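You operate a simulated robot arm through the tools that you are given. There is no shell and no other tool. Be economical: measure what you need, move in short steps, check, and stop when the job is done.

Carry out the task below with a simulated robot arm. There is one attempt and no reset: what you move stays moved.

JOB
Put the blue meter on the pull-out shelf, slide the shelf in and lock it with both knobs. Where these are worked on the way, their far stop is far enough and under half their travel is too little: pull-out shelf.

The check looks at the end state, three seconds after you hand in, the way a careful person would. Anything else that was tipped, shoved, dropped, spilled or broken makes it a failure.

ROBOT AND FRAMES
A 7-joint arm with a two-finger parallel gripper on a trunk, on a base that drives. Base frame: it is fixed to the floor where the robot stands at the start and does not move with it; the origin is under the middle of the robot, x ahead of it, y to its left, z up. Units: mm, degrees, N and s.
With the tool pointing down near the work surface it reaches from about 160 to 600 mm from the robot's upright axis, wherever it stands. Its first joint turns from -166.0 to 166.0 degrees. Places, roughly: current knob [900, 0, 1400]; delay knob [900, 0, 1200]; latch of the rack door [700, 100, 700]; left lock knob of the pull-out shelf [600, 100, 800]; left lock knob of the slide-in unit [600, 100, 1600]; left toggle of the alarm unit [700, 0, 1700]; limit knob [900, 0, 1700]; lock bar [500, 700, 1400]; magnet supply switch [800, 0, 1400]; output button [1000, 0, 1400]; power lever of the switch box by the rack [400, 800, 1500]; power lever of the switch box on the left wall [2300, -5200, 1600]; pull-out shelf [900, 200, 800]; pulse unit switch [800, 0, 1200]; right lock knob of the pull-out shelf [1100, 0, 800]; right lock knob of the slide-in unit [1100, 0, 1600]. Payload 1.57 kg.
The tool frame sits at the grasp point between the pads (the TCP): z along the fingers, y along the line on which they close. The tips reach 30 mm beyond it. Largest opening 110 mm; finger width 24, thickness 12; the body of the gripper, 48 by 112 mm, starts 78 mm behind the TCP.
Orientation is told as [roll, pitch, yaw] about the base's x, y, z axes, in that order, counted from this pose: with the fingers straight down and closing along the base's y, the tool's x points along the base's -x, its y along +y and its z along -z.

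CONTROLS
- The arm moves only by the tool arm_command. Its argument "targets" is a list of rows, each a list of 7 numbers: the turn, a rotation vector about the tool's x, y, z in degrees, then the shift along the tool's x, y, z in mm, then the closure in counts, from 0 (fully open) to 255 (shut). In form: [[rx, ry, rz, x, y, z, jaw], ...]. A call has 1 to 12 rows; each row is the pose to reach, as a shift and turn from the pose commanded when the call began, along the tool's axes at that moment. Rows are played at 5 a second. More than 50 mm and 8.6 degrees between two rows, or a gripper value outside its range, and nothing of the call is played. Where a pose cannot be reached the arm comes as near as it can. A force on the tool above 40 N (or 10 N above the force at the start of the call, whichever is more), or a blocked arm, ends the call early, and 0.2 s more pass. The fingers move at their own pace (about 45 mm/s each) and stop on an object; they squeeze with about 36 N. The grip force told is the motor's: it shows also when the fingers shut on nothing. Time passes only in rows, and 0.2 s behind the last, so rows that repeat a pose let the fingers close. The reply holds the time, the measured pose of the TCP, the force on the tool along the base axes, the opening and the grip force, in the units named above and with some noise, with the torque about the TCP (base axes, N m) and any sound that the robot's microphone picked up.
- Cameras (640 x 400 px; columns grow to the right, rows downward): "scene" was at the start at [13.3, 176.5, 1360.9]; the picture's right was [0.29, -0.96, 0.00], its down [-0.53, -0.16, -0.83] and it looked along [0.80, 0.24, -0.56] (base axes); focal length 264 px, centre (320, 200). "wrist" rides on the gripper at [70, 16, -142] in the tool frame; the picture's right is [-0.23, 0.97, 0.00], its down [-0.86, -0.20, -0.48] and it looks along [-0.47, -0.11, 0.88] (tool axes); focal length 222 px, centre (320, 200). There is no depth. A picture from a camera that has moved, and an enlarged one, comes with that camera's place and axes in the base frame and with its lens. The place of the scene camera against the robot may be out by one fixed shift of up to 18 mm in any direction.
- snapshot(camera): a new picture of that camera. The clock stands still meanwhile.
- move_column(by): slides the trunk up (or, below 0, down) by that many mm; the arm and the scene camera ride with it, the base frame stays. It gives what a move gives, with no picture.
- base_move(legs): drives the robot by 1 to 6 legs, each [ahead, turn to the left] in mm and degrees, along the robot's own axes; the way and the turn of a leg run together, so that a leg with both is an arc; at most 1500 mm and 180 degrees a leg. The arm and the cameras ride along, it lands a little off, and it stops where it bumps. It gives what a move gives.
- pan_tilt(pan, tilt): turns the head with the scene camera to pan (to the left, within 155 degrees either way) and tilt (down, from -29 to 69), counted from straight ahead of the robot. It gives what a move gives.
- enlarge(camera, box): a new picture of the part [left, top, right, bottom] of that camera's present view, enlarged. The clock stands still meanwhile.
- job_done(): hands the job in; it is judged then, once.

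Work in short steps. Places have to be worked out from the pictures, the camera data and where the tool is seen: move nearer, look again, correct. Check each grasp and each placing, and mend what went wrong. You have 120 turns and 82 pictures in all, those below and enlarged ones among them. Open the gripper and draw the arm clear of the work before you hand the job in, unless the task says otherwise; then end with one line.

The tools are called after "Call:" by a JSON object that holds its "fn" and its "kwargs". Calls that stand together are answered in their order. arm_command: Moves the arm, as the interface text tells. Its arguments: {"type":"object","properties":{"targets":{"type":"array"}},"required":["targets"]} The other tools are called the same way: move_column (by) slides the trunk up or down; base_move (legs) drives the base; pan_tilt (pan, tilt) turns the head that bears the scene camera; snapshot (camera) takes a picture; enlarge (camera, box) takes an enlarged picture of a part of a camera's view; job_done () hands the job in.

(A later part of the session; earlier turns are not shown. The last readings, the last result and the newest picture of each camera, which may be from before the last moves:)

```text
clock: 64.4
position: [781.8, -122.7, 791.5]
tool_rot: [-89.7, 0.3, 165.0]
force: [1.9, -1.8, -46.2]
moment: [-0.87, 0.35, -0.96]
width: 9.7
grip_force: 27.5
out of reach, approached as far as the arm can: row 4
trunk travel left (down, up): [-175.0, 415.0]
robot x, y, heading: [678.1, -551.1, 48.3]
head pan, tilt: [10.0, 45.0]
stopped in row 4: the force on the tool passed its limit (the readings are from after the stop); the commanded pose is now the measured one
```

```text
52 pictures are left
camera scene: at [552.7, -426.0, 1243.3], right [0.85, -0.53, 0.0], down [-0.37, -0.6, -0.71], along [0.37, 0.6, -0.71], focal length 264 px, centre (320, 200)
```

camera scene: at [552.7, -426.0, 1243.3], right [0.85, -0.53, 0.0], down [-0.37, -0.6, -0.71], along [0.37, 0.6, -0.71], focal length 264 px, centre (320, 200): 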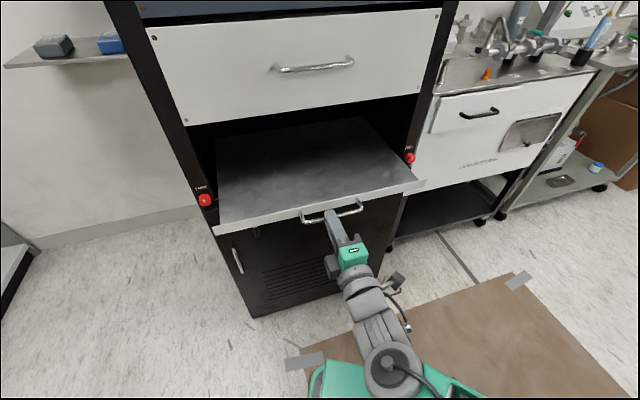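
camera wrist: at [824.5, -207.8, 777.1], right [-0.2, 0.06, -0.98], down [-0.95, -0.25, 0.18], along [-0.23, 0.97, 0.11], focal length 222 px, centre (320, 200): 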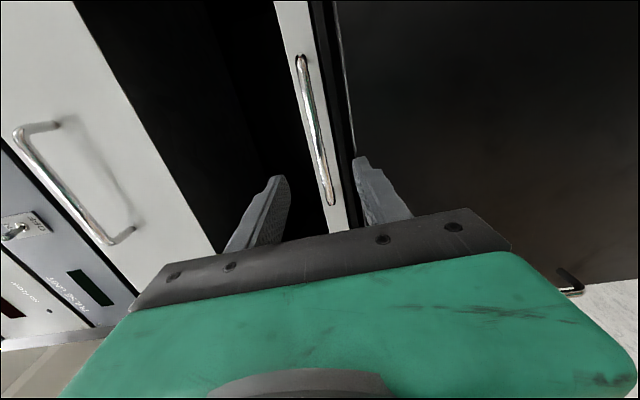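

The shelf is ~120 mm out; the arm's near its inner limit. I release the bar, draw back slightly, and look behind before moving the base back.

Call:
{"fn": "arm_command", "kwargs": {"targets": [[0, 0, 0, 0, 3, 0, 120], [0, 0, 0, 0, 3, 0, 120], [0, 0, 0, 0, 3, 0, 120], [0, 0, 0, -10, 3, -15, 120], [0, 0, 0, -20, 3, -35, 120]]}}

Call:
{"fn": "pan_tilt", "kwargs": {"pan": -150, "tilt": 45}}

Call:
{"fn": "snapshot", "kwargs": {"camera": "scene"}}

```text
clock: 65.8
position: [744.1, -140.0, 830.7]
tool_rot: [-92.5, -5.3, 164.8]
force: [6.4, -3.1, -39.1]
moment: [-1.27, -0.63, -0.56]
width: 91.7
grip_force: 19.0
out of reach, approached as far as the arm can: row 5
trunk travel left (down, up): [-175.0, 415.0]
robot x, y, heading: [677.9, -551.7, 47.9]
head pan, tilt: [10.0, 45.0]
stopped in row 5: the arm was blocked; the commanded pose is now the measured one
```

```text
clock: 68.3
position: [743.8, -140.7, 831.8]
tool_rot: [-92.6, -5.3, 164.8]
force: [2.4, -0.9, -40.0]
moment: [-1.28, -0.47, -0.07]
width: 94.3
grip_force: 20.3
trunk travel left (down, up): [-175.0, 415.0]
robot x, y, heading: [674.0, -552.0, 48.0]
head pan, tilt: [-150.0, 45.0]
```

```text
51 pictures are left
camera scene: at [493.3, -574.8, 1244.3], right [-0.98, 0.2, 0.0], down [0.14, 0.69, -0.71], along [-0.14, -0.69, -0.71], focal length 264 px, centre (320, 200)
```

scene: 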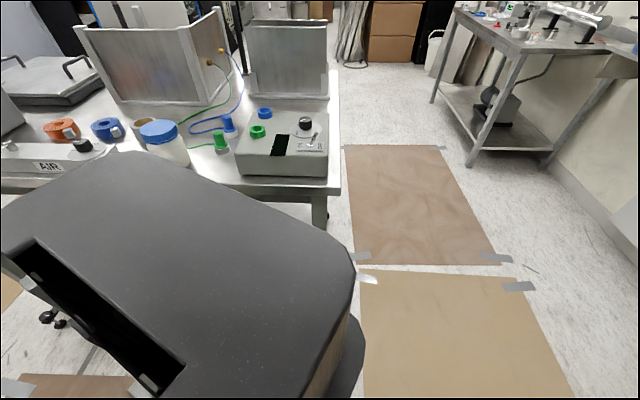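

The lower finger is hooked under the bar because the arm drifted up. I move back down and slightly in to release the load.

Call:
{"fn": "arm_command", "kwargs": {"targets": [[0, 0, 0, 3, 10, 5, 100], [0, 0, 0, 6, 20, 10, 100], [0, 0, 0, 10, 30, 15, 100], [0, 0, 0, 12, 38, 20, 100]]}}

```text
clock: 69.3
position: [757.7, -121.0, 797.0]
tool_rot: [-93.2, -5.2, 164.9]
force: [0.3, -0.4, 0.4]
moment: [0.0, -0.03, 0.0]
width: 66.8
grip_force: 0.0
trunk travel left (down, up): [-175.0, 415.0]
robot x, y, heading: [677.2, -551.2, 48.5]
head pan, tilt: [-150.0, 45.0]
```

Released. The rear body is fairly near the table, so I'll back only 30 mm, turn the base parallel to the rack, and shift it outward from there with the arm pointing left.

Call:
{"fn": "base_move", "kwargs": {"legs": [[-30, 0], [0, -48], [-110, 0], [0, -40], [150, 0], [0, 40]]}}

Call:
{"fn": "pan_tilt", "kwargs": {"pan": 60, "tilt": 45}}

Call:
{"fn": "snapshot", "kwargs": {"camera": "scene"}}

```text
clock: 75.6
position: [1014.5, -671.8, 799.7]
tool_rot: [-93.3, -5.3, 75.8]
force: [0.4, 0.8, -0.5]
moment: [0.0, -0.04, 0.0]
width: 67.0
grip_force: 0.1
trunk travel left (down, up): [-175.0, 415.0]
robot x, y, heading: [586.2, -596.5, -41.3]
head pan, tilt: [-150.0, 45.0]
stopped in leg 5: the robot was blocked; the commanded pose is now the measured one
```

```text
clock: 78.6
position: [1014.9, -671.7, 798.9]
tool_rot: [-93.2, -5.4, 75.8]
force: [-0.2, 0.2, -0.7]
moment: [-0.02, -0.03, 0.0]
width: 67.1
grip_force: 0.0
trunk travel left (down, up): [-175.0, 415.0]
robot x, y, heading: [586.3, -596.8, -40.9]
head pan, tilt: [60.0, 45.0]
```

```text
50 pictures are left
camera scene: at [705.9, -418.7, 1244.3], right [0.33, -0.95, 0.0], down [-0.67, -0.23, -0.71], along [0.67, 0.23, -0.71], focal length 264 px, centre (320, 200)
```

scene: 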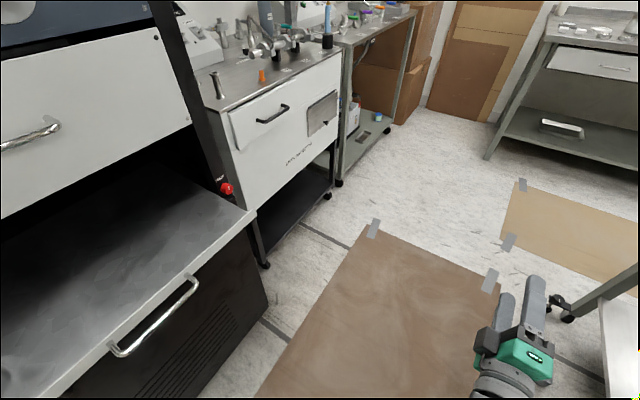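

The base was blocked at (586,-597). I look to the right to see what it met.

Call:
{"fn": "pan_tilt", "kwargs": {"pan": -40, "tilt": 50}}

Call:
{"fn": "snapshot", "kwargs": {"camera": "scene"}}

```text
clock: 80.4
position: [1015.2, -672.7, 799.0]
tool_rot: [-93.2, -5.5, 75.7]
force: [-0.1, -0.2, 1.0]
moment: [0.01, 0.04, 0.03]
width: 66.8
grip_force: 0.0
trunk travel left (down, up): [-175.0, 415.0]
robot x, y, heading: [587.2, -597.1, -41.0]
head pan, tilt: [-40.0, 50.0]
```

```text
49 pictures are left
camera scene: at [641.2, -521.2, 1237.4], right [-0.99, -0.16, 0.0], down [-0.12, 0.76, -0.64], along [0.1, -0.63, -0.77], focal length 264 px, centre (320, 200)
```

scene: 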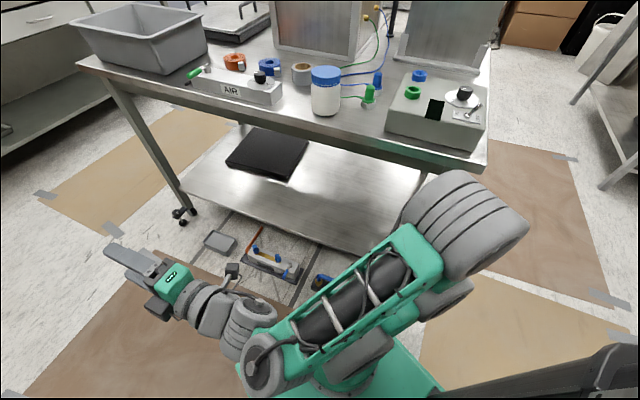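

The aisle is tight for the elbow/base here. Since the shelf already sticks out, I can now hook the bar with the tool pointing down. I back off, then reorient the tool downward in free space.

Call:
{"fn": "base_move", "kwargs": {"legs": [[-95, 0], [0, 45]]}}

Call:
{"fn": "arm_command", "kwargs": {"targets": [[0, 0, 8, 0, 0, 0, 100], [0, 0, 16, 0, 0, 0, 100], [0, 0, 24, 0, 0, 0, 100], [0, 0, 32, 0, 0, 0, 100], [0, 0, 40, 0, 0, 0, 100], [0, 0, 48, 0, 0, 0, 100], [0, 0, 56, 0, 0, 0, 100], [0, 0, 64, 0, 0, 0, 100], [0, 0, 72, 0, 0, 0, 100], [0, 0, 80, 0, 0, 0, 100], [0, 0, 86, 0, 0, 0, 100]]}}

Call:
{"fn": "arm_command", "kwargs": {"targets": [[0, 7.5, 0, 0, 0, 0, 100], [0, 15, 0, 0, 0, 0, 100], [0, 22.5, 0, 0, 0, 0, 100], [0, 30, 0, 0, 0, 0, 100], [0, 37.5, 0, 0, 0, 0, 100], [0, 45, 0, 0, 0, 0, 100], [0, 52.5, 0, 0, 0, 0, 100], [0, 60, 0, 0, 0, 0, 100], [0, 67.5, 0, 0, 0, 0, 100], [0, 75, 0, 0, 0, 0, 100], [0, 82.5, 0, 0, 0, 0, 100], [0, 90, 0, 0, 0, 0, 100]]}}

```text
clock: 83.6
position: [871.1, -285.4, 799.3]
tool_rot: [-93.3, -5.4, 120.3]
force: [0.3, 0.2, -0.2]
moment: [0.02, 0.02, 0.0]
width: 66.9
grip_force: 0.1
trunk travel left (down, up): [-175.0, 415.0]
robot x, y, heading: [509.4, -532.3, 3.3]
head pan, tilt: [-40.0, 50.0]
```

```text
clock: 86.0
position: [870.1, -285.3, 800.5]
tool_rot: [152.7, -86.2, -122.7]
force: [0.8, -0.6, 0.6]
moment: [0.01, 0.02, 0.01]
width: 67.1
grip_force: 0.0
trunk travel left (down, up): [-175.0, 415.0]
robot x, y, heading: [513.6, -534.5, 3.5]
head pan, tilt: [-40.0, 50.0]
```

```text
clock: 88.6
position: [871.1, -285.3, 799.7]
tool_rot: [1.4, -3.2, 29.9]
force: [-0.1, 0.1, 1.4]
moment: [0.01, -0.04, 0.0]
width: 67.1
grip_force: 0.0
trunk travel left (down, up): [-175.0, 415.0]
robot x, y, heading: [509.8, -532.0, 3.6]
head pan, tilt: [-40.0, 50.0]
```

Tool is down again and the bar is within reach from here. I raise 80 mm, yaw so the fingers close along the pull direction, and look.

Call:
{"fn": "arm_command", "kwargs": {"targets": [[0, 0, 7, 0, 0, -16, 100], [0, 0, 14, 0, 0, -32, 100], [0, 0, 21, 0, 0, -48, 100], [0, 0, 28, 0, 0, -64, 100], [0, 0, 36, 0, 0, -80, 100], [0, 0, 44, 0, 0, -90, 100]]}}

Call:
{"fn": "pan_tilt", "kwargs": {"pan": 60, "tilt": 45}}

Call:
{"fn": "snapshot", "kwargs": {"camera": "scene"}}

Call:
{"fn": "snapshot", "kwargs": {"camera": "wrist"}}

```text
clock: 90.0
position: [866.9, -289.7, 888.8]
tool_rot: [3.3, -1.4, -14.1]
force: [-0.7, 0.2, -0.3]
moment: [0.0, -0.04, -0.02]
width: 67.0
grip_force: 0.1
trunk travel left (down, up): [-175.0, 415.0]
robot x, y, heading: [510.8, -534.6, 3.5]
head pan, tilt: [-40.0, 50.0]
```

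```text
clock: 91.7
position: [866.9, -289.7, 888.3]
tool_rot: [3.3, -1.3, -13.9]
force: [0.2, 0.4, -0.4]
moment: [0.02, -0.01, 0.0]
width: 67.3
grip_force: 0.1
trunk travel left (down, up): [-175.0, 415.0]
robot x, y, heading: [514.5, -538.0, 3.6]
head pan, tilt: [60.0, 45.0]
```

```text
48 pictures are left
camera scene: at [466.5, -314.1, 1244.3], right [0.9, -0.45, 0.0], down [-0.32, -0.63, -0.71], along [0.32, 0.63, -0.71], focal length 264 px, centre (320, 200)
```

scene: 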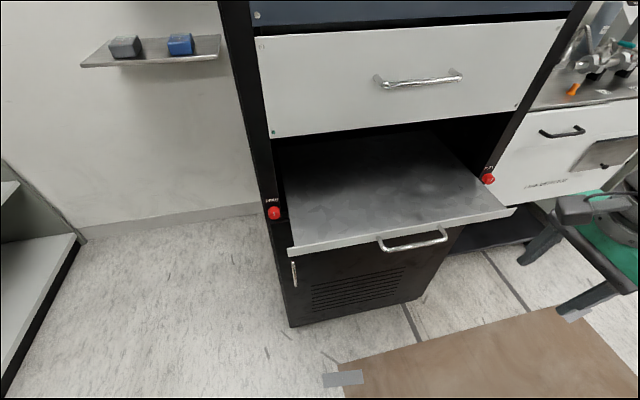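

```text
47 pictures are left
camera wrist: at [797.9, -263.0, 1028.8], right [0.45, 0.89, 0.06], down [0.76, -0.42, 0.49], along [0.46, -0.17, -0.87], focal length 222 px, centre (320, 200)
```

wrist: 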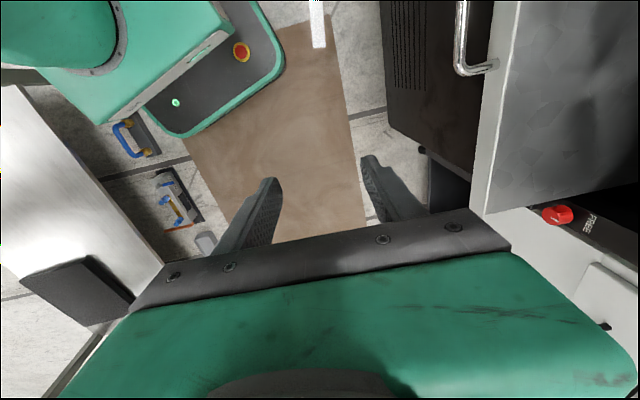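

The bar centre is about (788,-111,790). I level the tool, move above it with a 40 mm opening, slightly outward, and check.

Call:
{"fn": "arm_command", "kwargs": {"targets": [[1, 0.5, 0, 24, 29, 0, 162], [2, 1, 0, 48, 58, 0, 162], [3, 1.3, 0, 72, 87, 0, 162], [3.3, 1.3, 0, 96, 116, 0, 162], [3.3, 1.3, 0, 120, 145, 0, 162], [3.3, 1.3, 0, 120, 145, 0, 162]]}}

Call:
{"fn": "enlarge", "kwargs": {"camera": "scene", "box": [320, 160, 480, 260]}}

Call:
{"fn": "snapshot", "kwargs": {"camera": "wrist"}}

```text
clock: 93.1
position: [785.6, -120.1, 895.4]
tool_rot: [0.0, 0.0, -14.1]
force: [-0.7, -0.8, -1.0]
moment: [-0.01, -0.02, 0.04]
width: 40.5
grip_force: 0.1
out of reach, approached as far as the arm can: row 2
trunk travel left (down, up): [-175.0, 415.0]
robot x, y, heading: [507.7, -534.5, 3.7]
head pan, tilt: [60.0, 45.0]
```

```text
4.00 times, centred on (400, 210) of scene
camera zoom: at [466.5, -313.9, 1244.2], right [0.9, -0.45, 0.0], down [-0.32, -0.63, -0.71], along [0.32, 0.63, -0.71], focal length 1057 px, centre (0, 160)
```

zoom: 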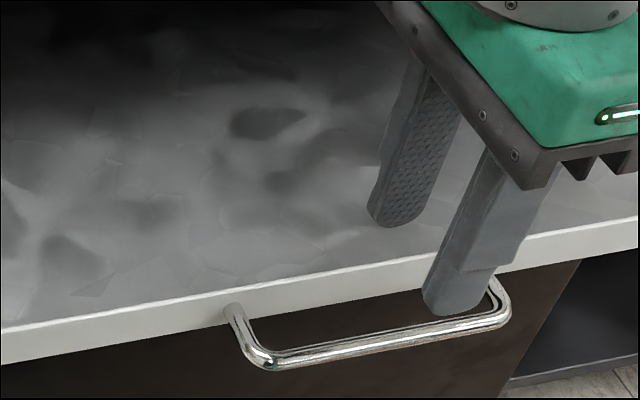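

```text
45 pictures are left
camera wrist: at [721.6, -85.2, 1036.6], right [0.46, 0.89, 0.0], down [0.78, -0.4, 0.48], along [0.43, -0.22, -0.88], focal length 222 px, centre (320, 200)
```

wrist: 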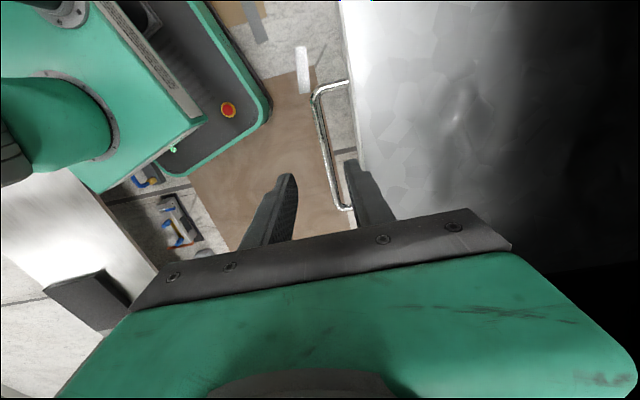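

The rear finger should drop between the bar and lip (bar n≈-86, finger -99..-111, lip -125). I shift 3 mm inward and lower 95 mm.

Call:
{"fn": "arm_command", "kwargs": {"targets": [[0, 0, 0, 0, 3, 25, 162], [0, 0, 0, 0, 3, 50, 162], [0, 0, 0, 0, 3, 65, 162], [0, 0, 0, 0, 3, 80, 162], [0, 0, 0, 0, 3, 95, 162]]}}

Call:
{"fn": "enlarge", "kwargs": {"camera": "scene", "box": [320, 180, 480, 280]}}

```text
clock: 94.3
position: [787.0, -116.3, 800.2]
tool_rot: [0.0, 0.1, -13.9]
force: [0.1, -0.5, -0.6]
moment: [0.01, -0.04, -0.01]
width: 40.1
grip_force: 0.0
trunk travel left (down, up): [-175.0, 415.0]
robot x, y, heading: [511.6, -535.6, 3.1]
head pan, tilt: [60.0, 45.0]
```

```text
4.00 times, centred on (400, 230) of scene
camera zoom: at [466.4, -314.1, 1244.3], right [0.9, -0.45, 0.0], down [-0.31, -0.63, -0.71], along [0.32, 0.63, -0.71], focal length 1057 px, centre (0, 80)
```

zoom: 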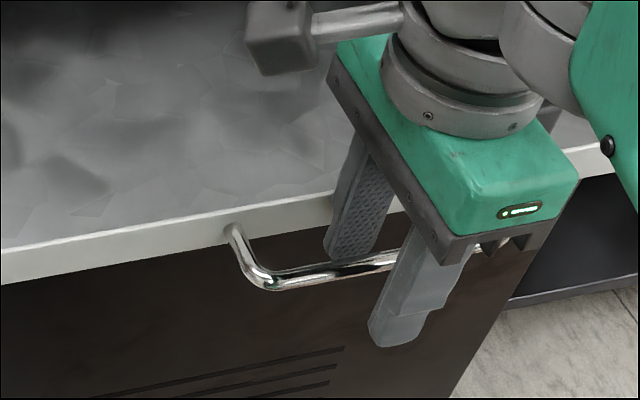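

The fingers straddle the bar. I close and pull outward up to 120 mm.

Call:
{"fn": "arm_command", "kwargs": {"targets": [[0, 0, 0, 0, 3, 0, 255], [0, 0, 0, 0, 3, 0, 255], [0, 0, 0, 0, 3, 0, 255], [0, 0, 0, 0, -12, 0, 255], [0, 0, 0, 0, -27, 0, 255], [0, 0, 0, 0, -42, 0, 255], [0, 0, 0, 0, -57, 0, 255], [0, 0, 0, 0, -72, 0, 255], [0, 0, 0, 0, -87, 0, 255], [0, 0, 0, 0, -102, 0, 255], [0, 0, 0, 0, -117, 0, 255]]}}

```text
clock: 96.7
position: [757.9, -231.3, 800.4]
tool_rot: [-0.1, -0.1, -13.9]
force: [-10.0, 1.4, -0.3]
moment: [0.04, 0.19, -0.2]
width: 9.7
grip_force: 27.5
trunk travel left (down, up): [-175.0, 415.0]
robot x, y, heading: [510.3, -535.3, 3.7]
head pan, tilt: [60.0, 45.0]
```

The shelf is ~250 mm out. I keep pulling until the stop.

Call:
{"fn": "arm_command", "kwargs": {"targets": [[0, 0, 0, 0, -12, 0, 255], [0, 0, 0, 0, -24, 0, 255], [0, 0, 0, 0, -36, 0, 255], [0, 0, 0, 0, -48, 0, 255], [0, 0, 0, 0, -60, 0, 255], [0, 0, 0, 0, -72, 0, 255], [0, 0, 0, 0, -84, 0, 255], [0, 0, 0, 0, -96, 0, 255]]}}

Call:
{"fn": "snapshot", "kwargs": {"camera": "scene"}}

```text
clock: 98.0
position: [745.8, -281.9, 798.6]
tool_rot: [0.8, -0.2, -13.5]
force: [2.3, 24.7, -12.5]
moment: [0.2, 0.11, -0.55]
width: 9.9
grip_force: 27.8
trunk travel left (down, up): [-175.0, 415.0]
robot x, y, heading: [511.5, -535.4, 3.8]
head pan, tilt: [60.0, 45.0]
stopped in row 6: the force on the tool passed its limit (the readings are from after the stop); the commanded pose is now the measured one
```

```text
43 pictures are left
camera scene: at [466.3, -311.7, 1243.5], right [0.9, -0.44, 0.0], down [-0.31, -0.64, -0.71], along [0.31, 0.63, -0.71], focal length 264 px, centre (320, 200)
```

scene: 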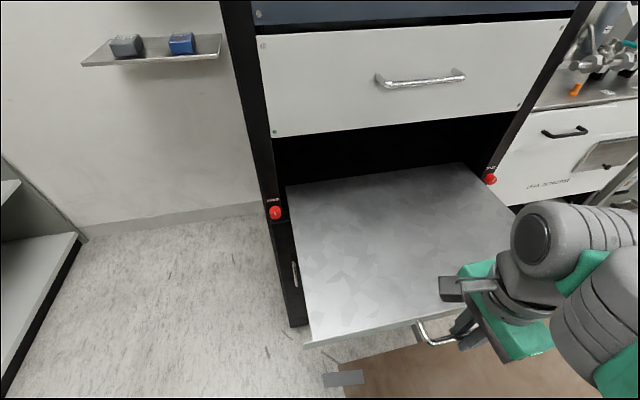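

The far stop is reached (~305 mm out). I open slightly and lift off the bar.

Call:
{"fn": "arm_command", "kwargs": {"targets": [[0, 0, 0, 0, 2, 0, 200], [0, 0, 0, 0, 2, 0, 200], [0, 0, 0, 0, 2, 0, 200]]}}

Call:
{"fn": "arm_command", "kwargs": {"targets": [[0, 0, 0, 0, 0, -30, 200], [0, 0, 0, 0, 0, -60, 200], [0, 0, 0, 0, 0, -100, 200], [0, 0, 0, 0, 0, -140, 200], [0, 0, 0, 0, 0, -160, 100]]}}

Call:
{"fn": "snapshot", "kwargs": {"camera": "scene"}}

```text
clock: 98.8
position: [746.1, -282.0, 800.5]
tool_rot: [0.7, -0.2, -13.8]
force: [1.0, 0.8, -0.6]
moment: [0.02, -0.03, 0.02]
width: 23.9
grip_force: 0.0
trunk travel left (down, up): [-175.0, 415.0]
robot x, y, heading: [511.5, -535.5, 3.7]
head pan, tilt: [60.0, 45.0]
```

```text
clock: 100.0
position: [744.3, -286.6, 959.5]
tool_rot: [0.7, -0.3, -13.7]
force: [0.9, 0.4, 0.2]
moment: [-0.01, 0.0, 0.0]
width: 57.9
grip_force: 0.0
trunk travel left (down, up): [-175.0, 415.0]
robot x, y, heading: [511.8, -536.9, 3.5]
head pan, tilt: [60.0, 45.0]
```

```text
42 pictures are left
camera scene: at [466.1, -314.1, 1244.2], right [0.9, -0.44, 0.0], down [-0.31, -0.63, -0.71], along [0.31, 0.63, -0.71], focal length 264 px, centre (320, 200)
```

scene: 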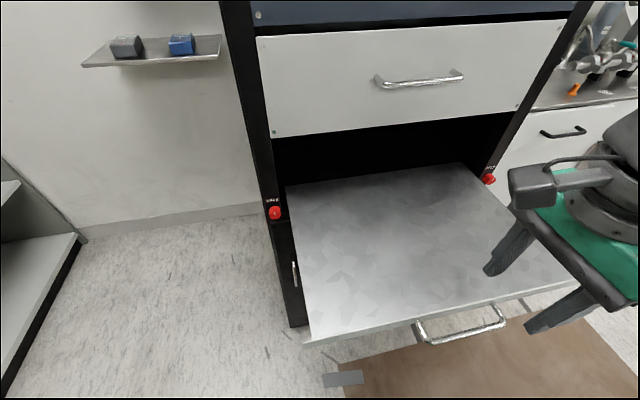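

Shelf is out. Next the meter: I raise the trunk by 230 mm and drive back then toward the wall shelf, stopping ~480 mm short of the meter and clear of the rack side.

Call:
{"fn": "move_column", "kwargs": {"by": 230}}

Call:
{"fn": "base_move", "kwargs": {"legs": [[-500, 0], [0, 72], [880, 0]]}}

Call:
{"fn": "pan_tilt", "kwargs": {"pan": -30, "tilt": 45}}

Call:
{"fn": "snapshot", "kwargs": {"camera": "scene"}}

```text
clock: 102.4
position: [744.1, -285.7, 1189.1]
tool_rot: [0.6, -0.3, -13.6]
force: [-0.9, -0.6, -0.7]
moment: [-0.01, 0.0, 0.0]
width: 67.0
grip_force: 0.0
trunk travel left (down, up): [-405.0, 185.0]
robot x, y, heading: [512.2, -532.6, 3.5]
head pan, tilt: [60.0, 45.0]
```

```text
clock: 112.7
position: [75.5, 592.7, 1190.1]
tool_rot: [0.7, -0.2, 58.0]
force: [0.4, -0.1, -0.2]
moment: [0.01, 0.01, -0.03]
width: 66.9
grip_force: 0.1
trunk travel left (down, up): [-405.0, 185.0]
robot x, y, heading: [240.2, 291.0, 75.6]
head pan, tilt: [60.0, 45.0]
```

```text
clock: 114.4
position: [76.3, 592.8, 1190.5]
tool_rot: [0.7, -0.2, 58.0]
force: [-0.3, -0.7, -0.6]
moment: [-0.03, -0.02, 0.0]
width: 67.1
grip_force: 0.1
trunk travel left (down, up): [-405.0, 185.0]
robot x, y, heading: [236.4, 297.6, 75.4]
head pan, tilt: [-30.0, 45.0]
```

```text
41 pictures are left
camera scene: at [119.2, 329.0, 1474.3], right [0.71, -0.7, 0.0], down [-0.5, -0.5, -0.71], along [0.5, 0.5, -0.71], focal length 264 px, centre (320, 200)
```

scene: 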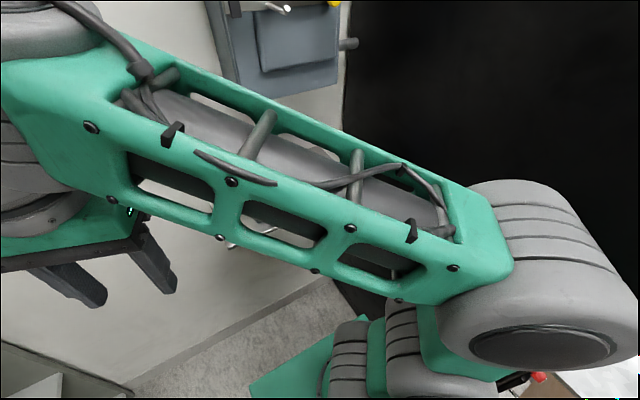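

The forearm blocks the view. I swing the arm right, tool down at z≈1130, toward the spot in front of the meter, with fingers to close along the wall.

Call:
{"fn": "arm_command", "kwargs": {"targets": [[0, 0, -2, -8, -36, 10, 100], [0, 0, -4, -24, -72, 20, 100], [0, 0, -6, -42, -108, 30, 100], [0, 0, -8, -60, -144, 40, 100], [0, 0, -10, -78, -180, 50, 100], [0, 0, -12, -97, -218, 60, 100], [0, 0, -14, -102, -240, 60, 100], [0, 0, -16, -107, -262, 60, 100], [0, 0, -17.8, -112, -290, 60, 100], [0, 0, -17.8, -120, -320, 60, 100]]}}

Call:
{"fn": "pan_tilt", "kwargs": {"pan": 5, "tilt": 40}}

Call:
{"fn": "snapshot", "kwargs": {"camera": "scene"}}

Call:
{"fn": "snapshot", "kwargs": {"camera": "wrist"}}

```text
clock: 116.6
position: [410.4, 524.3, 1126.4]
tool_rot: [0.4, -0.7, 75.8]
force: [-0.4, 0.1, -1.0]
moment: [-0.03, 0.05, 0.03]
width: 67.1
grip_force: 0.1
trunk travel left (down, up): [-405.0, 185.0]
robot x, y, heading: [238.8, 294.0, 75.4]
head pan, tilt: [-30.0, 45.0]
```

```text
clock: 117.6
position: [409.5, 523.9, 1127.4]
tool_rot: [0.6, -0.5, 75.8]
force: [-0.3, 0.0, 0.4]
moment: [-0.03, 0.06, 0.01]
width: 66.8
grip_force: 0.1
trunk travel left (down, up): [-405.0, 185.0]
robot x, y, heading: [240.3, 293.1, 75.4]
head pan, tilt: [5.0, 40.0]
```

```text
40 pictures are left
camera scene: at [76.5, 354.9, 1481.5], right [0.99, -0.17, 0.0], down [-0.11, -0.63, -0.77], along [0.13, 0.76, -0.64], focal length 264 px, centre (320, 200)
```

scene: 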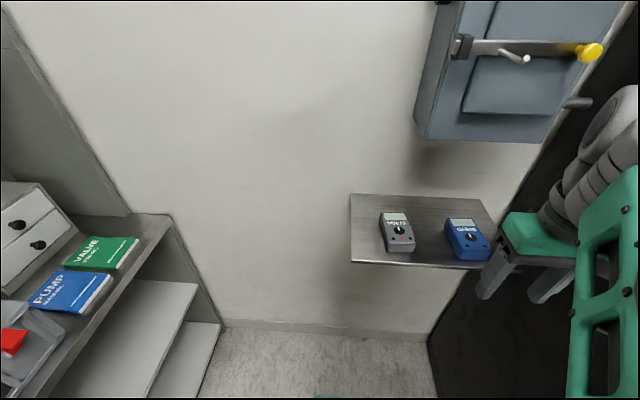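

```text
39 pictures are left
camera wrist: at [377.7, 460.2, 1268.6], right [-0.89, 0.46, 0.01], down [0.41, 0.77, 0.48], along [0.21, 0.43, -0.88], focal length 222 px, centre (320, 200)
```

wrist: 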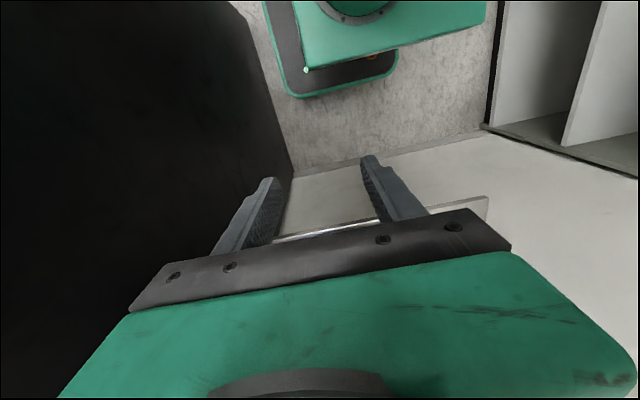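

The arm reaches; the meter is visible. I zoom on it for its position and orientation.

Call:
{"fn": "enlarge", "kwargs": {"camera": "scene", "box": [344, 180, 504, 280]}}

```text
4.00 times, centred on (424, 230) of scene
camera zoom: at [76.5, 354.9, 1481.5], right [0.99, -0.17, 0.0], down [-0.11, -0.63, -0.77], along [0.13, 0.76, -0.64], focal length 1057 px, centre (-96, 80)
```

zoom: 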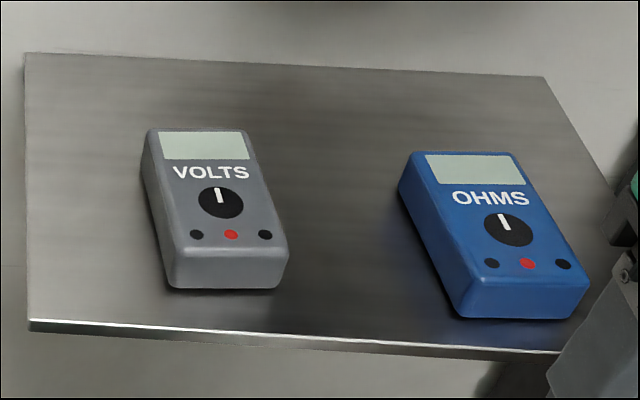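

Meter is about 66×110×30 mm, centre ≈ (510,730), top z≈1007, heading ~79°. I go above it at z≈1090 with a 30° forward pitch and open jaws.

Call:
{"fn": "arm_command", "kwargs": {"targets": [[0, -3, 0, -22, -5, 4, 0], [0, -6, 0, -45, -9, 8, 0], [0, -9, 0, -67, -14, 12, 0], [0, -12, -1, -90, -19, 16, 0], [0, -15, -1, -112, -23, 20, 0], [0, -18, -2, -134, -28, 24, 0], [0, -21, -2, -157, -33, 28, 0], [0, -24, -3, -179, -38, 32, 0], [0, -27, -3, -202, -42, 35, 0], [0, -30, -3, -224, -47, 37, 0]]}}

Call:
{"fn": "snapshot", "kwargs": {"camera": "wrist"}}

Call:
{"fn": "enlarge", "kwargs": {"camera": "scene", "box": [400, 160, 560, 260]}}

```text
clock: 119.8
position: [491.0, 700.3, 1139.3]
tool_rot: [-0.2, -29.1, 78.7]
force: [-0.8, 0.8, -0.5]
moment: [-0.02, 0.02, 0.0]
width: 110.1
grip_force: 0.1
out of reach, approached as far as the arm can: row 8, 9, 10
trunk travel left (down, up): [-405.0, 185.0]
robot x, y, heading: [236.5, 292.1, 75.7]
head pan, tilt: [5.0, 40.0]
```

```text
37 pictures are left
camera wrist: at [449.2, 577.0, 1229.6], right [-0.92, 0.39, 0.11], down [0.3, 0.47, 0.83], along [0.27, 0.8, -0.54], focal length 222 px, centre (320, 200)
```

wrist: 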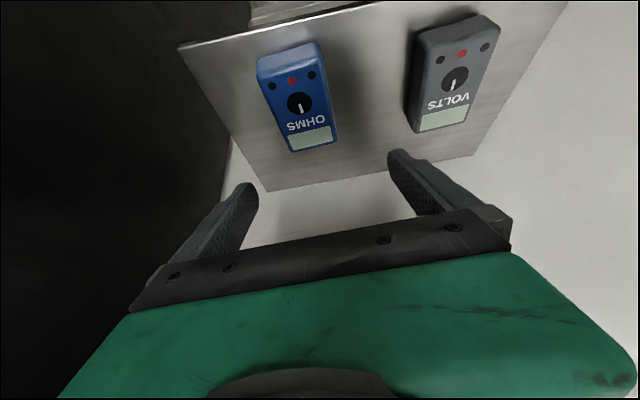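

```text
4.00 times, centred on (480, 210) of scene
camera zoom: at [76.5, 355.2, 1482.0], right [0.99, -0.17, 0.0], down [-0.11, -0.63, -0.77], along [0.13, 0.76, -0.64], focal length 1057 px, centre (-320, 160)
```

zoom: 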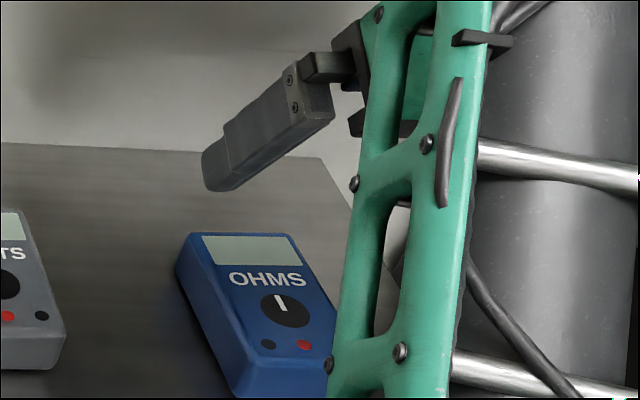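

The meter's centre by the wrist view is ≈ (505,722). The arm is near its upper limit, so I raise the trunk 100 mm and lower the arm to z≈1100 above the meter.

Call:
{"fn": "move_column", "kwargs": {"by": 100}}

Call:
{"fn": "arm_command", "kwargs": {"targets": [[0, 0, 0, 8, -2, 26, 0], [0, 0, 0, 17, -4, 53, 0], [0, 0, 0, 26, -6, 80, 0], [0, 0, 0, 35, -8, 107, 0], [0, 0, 0, 45, -9, 134, 0]]}}

Call:
{"fn": "snapshot", "kwargs": {"camera": "wrist"}}

```text
clock: 121.1
position: [490.7, 700.7, 1239.4]
tool_rot: [-0.1, -29.0, 78.7]
force: [-0.4, -0.5, -1.1]
moment: [-0.02, 0.02, 0.01]
width: 110.0
grip_force: 0.1
trunk travel left (down, up): [-505.0, 85.0]
robot x, y, heading: [235.0, 293.5, 75.1]
head pan, tilt: [5.0, 40.0]
```

```text
clock: 122.3
position: [490.8, 699.3, 1240.4]
tool_rot: [-0.1, -29.0, 78.7]
force: [-0.2, -0.4, -0.5]
moment: [-0.02, 0.01, 0.01]
width: 110.1
grip_force: 0.1
out of reach, approached as far as the arm can: row 1, 2, 3, 4, 5
trunk travel left (down, up): [-505.0, 85.0]
robot x, y, heading: [238.3, 290.4, 75.6]
head pan, tilt: [5.0, 40.0]
```

```text
35 pictures are left
camera wrist: at [449.1, 576.7, 1329.4], right [-0.92, 0.39, 0.11], down [0.3, 0.47, 0.83], along [0.27, 0.8, -0.54], focal length 222 px, centre (320, 200)
```

wrist: 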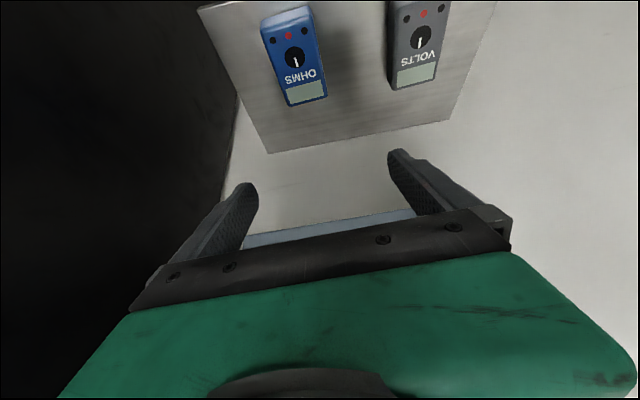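

The arm is pinned at a joint stop with this base bearing. I retreat to the earlier tool-down pose, and will reposition the base so the meter lies to its left.

Call:
{"fn": "arm_command", "kwargs": {"targets": [[0, 3, 0, 16, 4, -2, 0], [0, 6, 0, 32, 8, -4, 0], [0, 9, 0, 48, 12, -6, 0], [0, 12, 0, 64, 16, -8, 0], [0, 15, 0, 80, 20, -10, 0], [0, 18, 0, 96, 24, -12, 0], [0, 21, 0, 112, 28, -14, 0], [0, 24, 0, 128, 32, -16, 0], [0, 27, 0, 144, 36, -18, 0], [0, 29, 0, 160, 40, -21, 0]]}}

```text
clock: 124.5
position: [424.8, 552.9, 1174.7]
tool_rot: [-0.1, -0.2, 78.6]
force: [-0.4, -0.7, 0.1]
moment: [0.0, 0.01, 0.02]
width: 109.9
grip_force: 0.1
trunk travel left (down, up): [-505.0, 85.0]
robot x, y, heading: [238.0, 294.3, 75.3]
head pan, tilt: [5.0, 40.0]
```

I reposition: back 250, turn left, forward 270, then turn right to heading ~5°, so the meter is ~45° to the robot's left.

Call:
{"fn": "base_move", "kwargs": {"legs": [[-250, 0], [0, 20], [270, 0], [0, -90]]}}

Call:
{"fn": "pan_tilt", "kwargs": {"pan": 45, "tilt": 45}}

Call:
{"fn": "snapshot", "kwargs": {"camera": "scene"}}

```text
clock: 132.7
position: [459.1, 232.5, 1175.8]
tool_rot: [-0.1, -0.1, 7.6]
force: [0.9, 0.8, -0.1]
moment: [0.06, -0.02, 0.0]
width: 109.8
grip_force: 0.2
trunk travel left (down, up): [-505.0, 85.0]
robot x, y, heading: [155.7, 324.4, 4.1]
head pan, tilt: [5.0, 40.0]
```

```text
clock: 133.8
position: [459.3, 231.5, 1173.7]
tool_rot: [-0.1, -0.1, 7.6]
force: [0.2, -0.4, 0.7]
moment: [0.01, 0.02, 0.0]
width: 110.2
grip_force: 0.1
trunk travel left (down, up): [-505.0, 85.0]
robot x, y, heading: [155.2, 318.8, 4.3]
head pan, tilt: [45.0, 45.0]
```

```text
34 pictures are left
camera scene: at [122.8, 530.5, 1574.3], right [0.76, -0.65, 0.0], down [-0.46, -0.54, -0.71], along [0.46, 0.54, -0.71], focal length 264 px, centre (320, 200)
```

scene: 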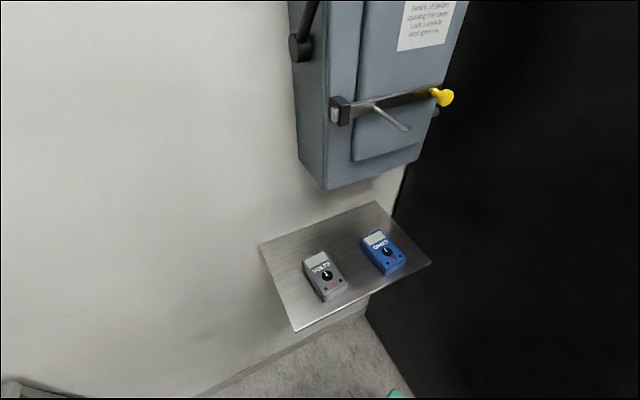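

Now the arm swings left to the front of the meter with the tool yawing to 79°, still pointing down.

Call:
{"fn": "arm_command", "kwargs": {"targets": [[0, 0, -6, -1, 26, 5, 0], [0, 0, -12, -2, 52, 10, 0], [0, 0, -18, -3, 78, 16, 0], [0, 0, -24, -4, 104, 21, 0], [0, 0, -30, -5, 130, 26, 0], [0, 0, -36, -6, 156, 32, 0], [0, 0, -42, -7, 182, 37, 0], [0, 0, -48, -8, 208, 42, 0], [0, 0, -54, -9, 234, 48, 0], [0, 0, -60, -10, 260, 53, 0], [0, 0, -66, -11, 285, 58, 0], [0, 0, -71, -11, 309, 64, 0]]}}

Call:
{"fn": "arm_command", "kwargs": {"targets": [[0, -4, 0, -20, -7, 0, 0], [0, -8, 0, -40, -14, 0, 0], [0, -12, 0, -60, -21, 0, 0], [0, -16, 0, -80, -28, 0, 0], [0, -20, 0, -100, -35, 0, 0], [0, -24, 0, -120, -40, 0, 0], [0, -27, 0, -140, -40, 0, 0], [0, -30, 0, -150, -40, 0, 0]]}}

Call:
{"fn": "snapshot", "kwargs": {"camera": "wrist"}}

```text
clock: 136.4
position: [429.9, 540.9, 1108.4]
tool_rot: [-0.1, 0.0, 78.8]
force: [0.1, -0.6, 0.3]
moment: [0.0, 0.0, 0.0]
width: 110.0
grip_force: 0.0
trunk travel left (down, up): [-505.0, 85.0]
robot x, y, heading: [152.6, 324.0, 4.5]
head pan, tilt: [45.0, 45.0]
```

```text
clock: 138.2
position: [497.6, 679.1, 1109.8]
tool_rot: [-0.1, -30.0, 78.7]
force: [0.0, 0.0, 0.3]
moment: [-0.04, 0.0, -0.01]
width: 109.9
grip_force: 0.1
trunk travel left (down, up): [-505.0, 85.0]
robot x, y, heading: [149.8, 324.0, 4.1]
head pan, tilt: [45.0, 45.0]
```

```text
33 pictures are left
camera wrist: at [455.6, 553.4, 1197.7], right [-0.92, 0.38, 0.11], down [0.29, 0.45, 0.84], along [0.27, 0.8, -0.53], focal length 222 px, centre (320, 200)
```

wrist: 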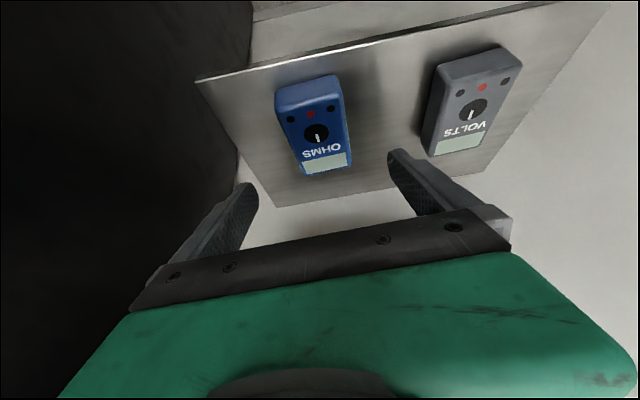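

The meter centre is (505,722) and heading 77°, as expected. I advance over it and lower to z≈1016 with the jaws open.

Call:
{"fn": "arm_command", "kwargs": {"targets": [[0, 0, 0, -19, 1, 11, 0], [0, 0, 0, -38, 1, 22, 0], [0, 0, 0, -25, 1, 44, 0], [0, 0, 0, -13, 1, 65, 0], [0, 0, 0, -3, 1, 83, 0], [0, 0, 0, 4, 1, 95, 0], [0, 0, 0, 9, 1, 103, 0]]}}

Call:
{"fn": "enlarge", "kwargs": {"camera": "scene", "box": [320, 190, 480, 290]}}

Call:
{"fn": "snapshot", "kwargs": {"camera": "wrist"}}

```text
clock: 139.8
position: [507.0, 721.6, 1016.7]
tool_rot: [-0.1, -30.1, 78.6]
force: [0.3, 0.9, -0.8]
moment: [0.03, -0.04, 0.04]
width: 109.9
grip_force: 0.1
trunk travel left (down, up): [-505.0, 85.0]
robot x, y, heading: [150.7, 323.8, 4.3]
head pan, tilt: [45.0, 45.0]
```

```text
4.00 times, centred on (400, 240) of scene
camera zoom: at [122.8, 530.7, 1574.3], right [0.76, -0.65, 0.0], down [-0.46, -0.54, -0.71], along [0.46, 0.54, -0.71], focal length 1057 px, centre (0, 40)
```

zoom: 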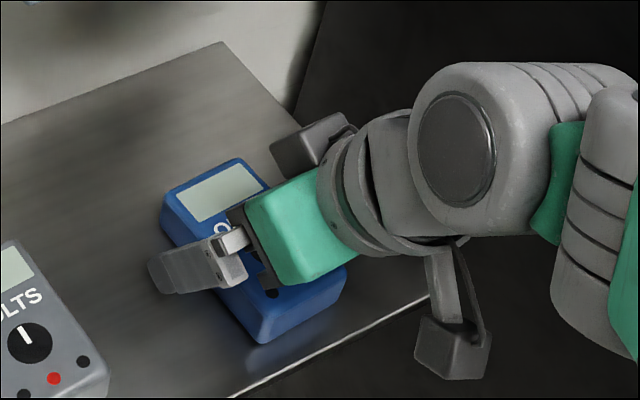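

```text
31 pictures are left
camera wrist: at [464.8, 596.7, 1104.6], right [-0.92, 0.38, 0.11], down [0.29, 0.45, 0.84], along [0.27, 0.8, -0.53], focal length 222 px, centre (320, 200)
```

wrist: 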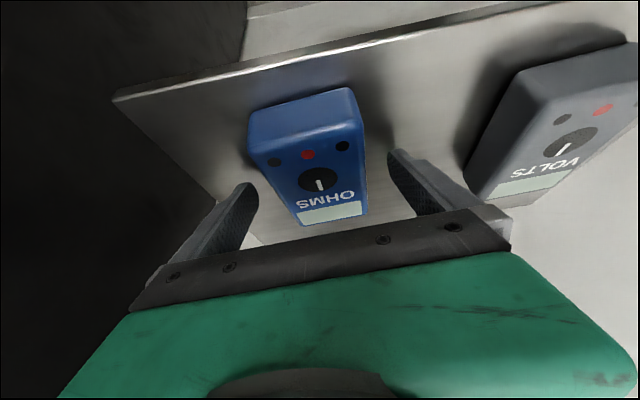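

The fingers straddle the meter. I lower 5 mm more and close.

Call:
{"fn": "arm_command", "kwargs": {"targets": [[0, 0, 0, 2.5, 0, 4.3, 0], [0, 0, 0, 2.5, 0, 4.3, 255], [0, 0, 0, 2.5, 0, 4.3, 255], [0, 0, 0, 2.5, 0, 4.3, 255], [0, 0, 0, 2.5, 0, 4.3, 255], [0, 0, 0, 2.5, 0, 4.3, 255]]}}

```text
clock: 141.2
position: [507.3, 721.7, 1011.5]
tool_rot: [-0.2, -30.0, 78.8]
force: [-1.4, 1.1, 1.6]
moment: [0.07, 0.17, 0.04]
width: 65.7
grip_force: 36.0
trunk travel left (down, up): [-505.0, 85.0]
robot x, y, heading: [154.7, 321.3, 4.4]
head pan, tilt: [45.0, 45.0]
```

Gripped at 65.7 mm. I lift 60 mm and draw back from the wall shelf.

Call:
{"fn": "arm_command", "kwargs": {"targets": [[0, 0, 0, -7, 0, -12, 255], [0, 0, 0, -15, 0, -26, 255], [0, 0, 0, -30, 0, -52, 255], [0, 0, 0, -5, 0, -66, 255], [0, 0, 0, 20, 0, -81, 255], [0, 0, 0, 50, 0, -98, 255], [0, 0, 0, 80, 0, -115, 255], [0, 0, 0, 108, 0, -132, 255]]}}

Call:
{"fn": "snapshot", "kwargs": {"camera": "wrist"}}

```text
clock: 143.0
position: [473.7, 564.7, 1070.1]
tool_rot: [-0.2, -30.0, 78.7]
force: [0.3, 0.0, -1.7]
moment: [0.0, 0.0, 0.01]
width: 65.9
grip_force: 35.4
trunk travel left (down, up): [-505.0, 85.0]
robot x, y, heading: [154.7, 321.1, 4.4]
head pan, tilt: [45.0, 45.0]
```

```text
30 pictures are left
camera wrist: at [431.5, 439.6, 1158.0], right [-0.92, 0.38, 0.11], down [0.29, 0.45, 0.84], along [0.27, 0.8, -0.53], focal length 222 px, centre (320, 200)
```

wrist: 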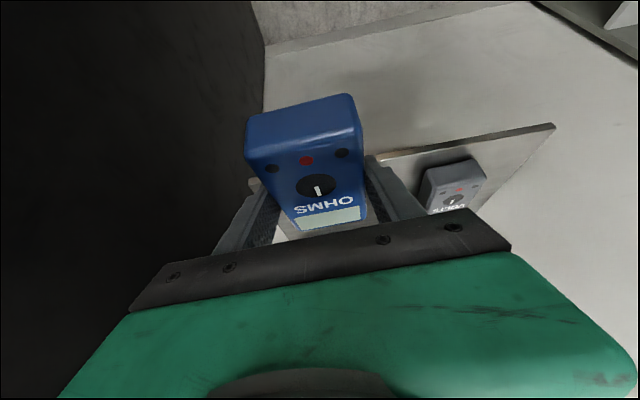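

The meter is held level. I drive around: turn right, go along -y beside the rack, turn left, and forward to the front of the rack.

Call:
{"fn": "base_move", "kwargs": {"legs": [[0, -94], [855, 0], [0, 94], [330, 0]]}}

Call:
{"fn": "pan_tilt", "kwargs": {"pan": 65, "tilt": 50}}

Call:
{"fn": "snapshot", "kwargs": {"camera": "scene"}}

```text
clock: 145.2
position: [545.2, 344.4, 1063.3]
tool_rot: [1.5, -29.0, 44.5]
force: [-6.2, -0.4, -3.1]
moment: [0.0, 0.11, 0.1]
width: 66.0
grip_force: 36.2
trunk travel left (down, up): [-505.0, 85.0]
robot x, y, heading: [151.5, 323.0, -30.3]
head pan, tilt: [45.0, 45.0]
stopped in leg 1: the force on the tool passed its limit (the readings are from after the stop); the commanded pose is now the measured one
```

```text
clock: 146.1
position: [544.2, 343.9, 1064.2]
tool_rot: [1.2, -29.2, 44.6]
force: [-12.1, 2.4, -7.0]
moment: [-0.06, 0.25, 0.38]
width: 65.5
grip_force: 36.2
trunk travel left (down, up): [-505.0, 85.0]
robot x, y, heading: [151.2, 325.0, -30.5]
head pan, tilt: [65.0, 50.0]
```

```text
29 pictures are left
camera scene: at [229.1, 527.5, 1567.4], right [0.57, -0.82, 0.0], down [-0.63, -0.43, -0.64], along [0.53, 0.36, -0.77], focal length 264 px, centre (320, 200)
```

scene: 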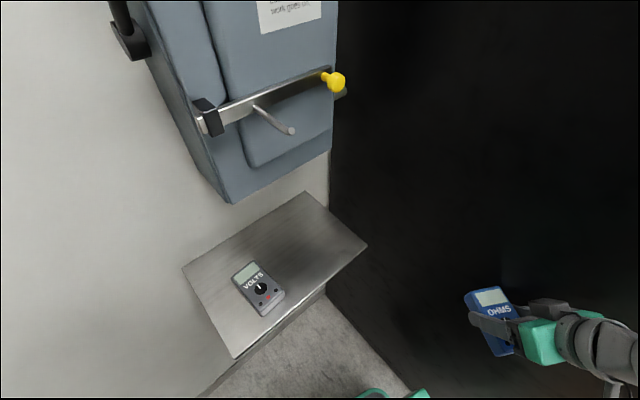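

The meter touched the rack side during the turn. I turn back a bit, retract the arm, and then continue.

Call:
{"fn": "base_move", "kwargs": {"legs": [[0, 10]]}}

Call:
{"fn": "arm_command", "kwargs": {"targets": [[0, 0, 0, 19, 5, -11, 255], [0, 0, 0, 38, 10, -22, 255], [0, 0, 0, 57, 15, -33, 255], [0, 0, 0, 76, 20, -44, 255], [0, 0, 0, 95, 25, -55, 255], [0, 0, 0, 113, 30, -65, 255]]}}

Call:
{"fn": "snapshot", "kwargs": {"camera": "wrist"}}

```text
clock: 147.2
position: [535.9, 409.8, 1064.2]
tool_rot: [1.1, -29.3, 54.3]
force: [-0.1, 0.3, -2.3]
moment: [-0.01, 0.02, 0.01]
width: 65.7
grip_force: 36.1
trunk travel left (down, up): [-505.0, 85.0]
robot x, y, heading: [149.9, 324.7, -20.8]
head pan, tilt: [65.0, 50.0]
```

```text
clock: 148.6
position: [436.4, 320.9, 1065.2]
tool_rot: [1.1, -29.1, 54.4]
force: [0.6, 0.3, -2.4]
moment: [0.01, 0.01, 0.04]
width: 65.6
grip_force: 35.9
trunk travel left (down, up): [-505.0, 85.0]
robot x, y, heading: [148.2, 319.9, -20.5]
head pan, tilt: [65.0, 50.0]
```

```text
28 pictures are left
camera wrist: at [350.0, 223.3, 1155.3], right [-0.68, 0.72, 0.13], down [0.47, 0.3, 0.83], along [0.56, 0.63, -0.54], focal length 222 px, centre (320, 200)
```

wrist: 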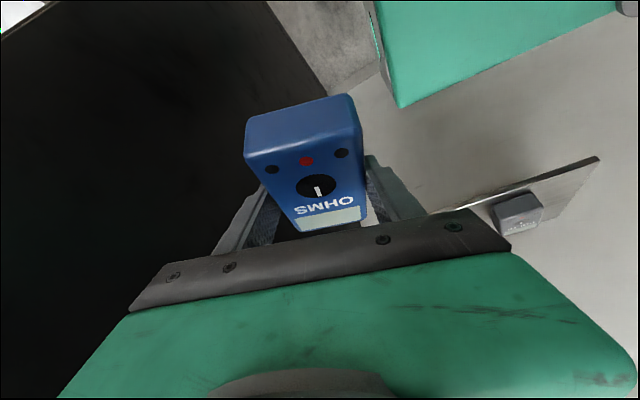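

The meter is unmoved in the grip. I continue the drive around to the front.

Call:
{"fn": "base_move", "kwargs": {"legs": [[0, -70], [850, 0], [0, 94], [330, 0]]}}

Call:
{"fn": "move_column", "kwargs": {"by": -110}}

Call:
{"fn": "pan_tilt", "kwargs": {"pan": 65, "tilt": 50}}

Call:
{"fn": "snapshot", "kwargs": {"camera": "scene"}}

```text
clock: 161.8
position: [742.9, -409.5, 1065.0]
tool_rot: [1.2, -29.1, 76.1]
force: [0.1, 0.3, -1.6]
moment: [0.03, 0.0, 0.03]
width: 66.0
grip_force: 35.7
trunk travel left (down, up): [-505.0, 85.0]
robot x, y, heading: [478.6, -512.3, 1.2]
head pan, tilt: [65.0, 50.0]
```

```text
clock: 163.2
position: [732.1, -403.4, 954.1]
tool_rot: [5.3, -30.0, 73.8]
force: [0.4, -0.2, -1.3]
moment: [-0.01, -0.01, 0.0]
width: 65.7
grip_force: 36.1
trunk travel left (down, up): [-395.0, 195.0]
robot x, y, heading: [480.2, -513.6, 1.2]
head pan, tilt: [65.0, 50.0]
```

```text
clock: 163.8
position: [736.3, -404.9, 956.2]
tool_rot: [4.4, -29.8, 74.4]
force: [-0.1, 0.8, -2.5]
moment: [0.03, -0.01, 0.01]
width: 65.7
grip_force: 36.4
trunk travel left (down, up): [-395.0, 195.0]
robot x, y, heading: [476.8, -514.6, 1.3]
head pan, tilt: [65.0, 50.0]
```

```text
27 pictures are left
camera scene: at [434.2, -292.5, 1469.5], right [0.92, -0.4, 0.0], down [-0.31, -0.7, -0.64], along [0.26, 0.59, -0.77], focal length 264 px, centre (320, 200)
```

scene: 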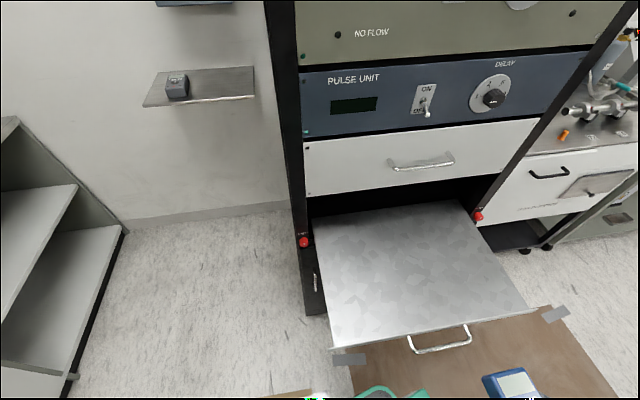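

The shelf surface is at z≈803. I level the tool and carry the meter over the shelf to about (787,-150,920).

Call:
{"fn": "arm_command", "kwargs": {"targets": [[0.5, 0, 0, -21, 2, 16, 255], [1, 0, 0, -41, 4, 32, 255], [1.5, 0, 0, -62, 6, 48, 255], [2, 0, 0, -83, 8, 64, 255], [2.5, 0, 0, -103, 10, 80, 255], [3, 0, 0, -124, 12, 96, 255], [3.5, 0, 0, -145, 14, 112, 255], [4, 0, 0, -166, 16, 128, 255], [4.4, 0, 0, -186, 18, 144, 255], [4.4, 0, 0, -207, 19, 160, 255]]}}

Call:
{"fn": "snapshot", "kwargs": {"camera": "scene"}}

```text
clock: 164.3
position: [761.4, -421.0, 933.3]
tool_rot: [7.0, -29.0, 59.2]
force: [0.2, -0.2, -1.7]
moment: [-0.02, 0.04, 0.0]
width: 66.2
grip_force: 35.8
trunk travel left (down, up): [-395.0, 195.0]
robot x, y, heading: [476.7, -513.3, 1.3]
head pan, tilt: [65.0, 50.0]
stopped in row 2: the arm was blocked; the commanded pose is now the measured one
```

```text
26 pictures are left
camera scene: at [434.3, -292.3, 1464.9], right [0.92, -0.4, 0.0], down [-0.31, -0.7, -0.64], along [0.26, 0.59, -0.77], focal length 264 px, centre (320, 200)
```

scene: 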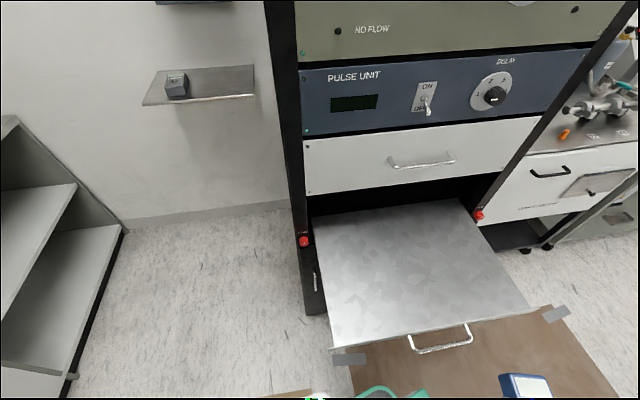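

The arm is blocked by something or a joint stop. I look at the arm and elbow.

Call:
{"fn": "pan_tilt", "kwargs": {"pan": -20, "tilt": 45}}

Call:
{"fn": "snapshot", "kwargs": {"camera": "scene"}}

```text
clock: 165.9
position: [763.0, -420.3, 931.0]
tool_rot: [6.9, -29.0, 59.4]
force: [0.5, -0.2, -1.9]
moment: [0.01, 0.03, -0.01]
width: 65.7
grip_force: 35.4
trunk travel left (down, up): [-395.0, 195.0]
robot x, y, heading: [477.8, -511.9, 0.9]
head pan, tilt: [-20.0, 45.0]
```

```text
25 pictures are left
camera scene: at [480.2, -389.1, 1467.6], right [-0.32, -0.95, 0.0], down [-0.67, 0.23, -0.71], along [0.67, -0.23, -0.71], focal length 264 px, centre (320, 200)
```

scene: 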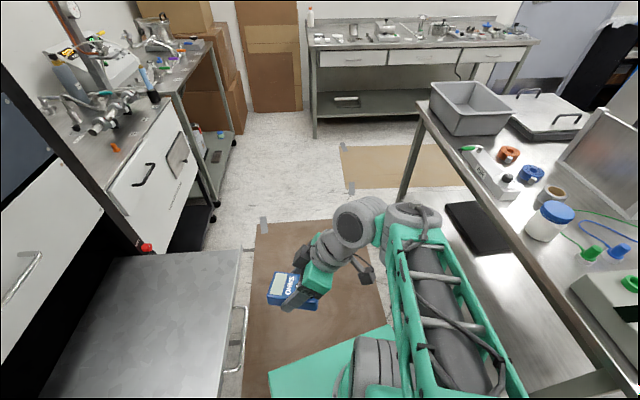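

No contact seen, so it's a joint limit from the folded pose. I turn the base left 15°, which swings the whole arm toward the shelf, then extend mostly radially.

Call:
{"fn": "base_move", "kwargs": {"legs": [[0, 15]]}}

Call:
{"fn": "arm_command", "kwargs": {"targets": [[0.5, 0, 0, -12, 10, 0, 255], [1, 0, 0, -24, 20, 0, 255], [1.5, 0, 0, -36, 30, 0, 255], [2, 0, 0, -48, 40, 0, 255]]}}

```text
clock: 167.2
position: [731.9, -353.4, 930.5]
tool_rot: [6.9, -29.0, 73.9]
force: [1.0, 0.2, -2.0]
moment: [-0.03, 0.06, 0.03]
width: 65.8
grip_force: 36.2
trunk travel left (down, up): [-395.0, 195.0]
robot x, y, heading: [478.2, -513.6, 15.9]
head pan, tilt: [-20.0, 45.0]
```

```text
clock: 168.2
position: [720.2, -336.5, 924.5]
tool_rot: [15.3, -25.1, 58.7]
force: [0.1, -0.3, -2.3]
moment: [-0.02, -0.01, 0.01]
width: 65.6
grip_force: 36.2
trunk travel left (down, up): [-395.0, 195.0]
robot x, y, heading: [478.0, -511.6, 15.9]
head pan, tilt: [-20.0, 45.0]
stopped in row 4: the arm was blocked; the commanded pose is now the measured one
```

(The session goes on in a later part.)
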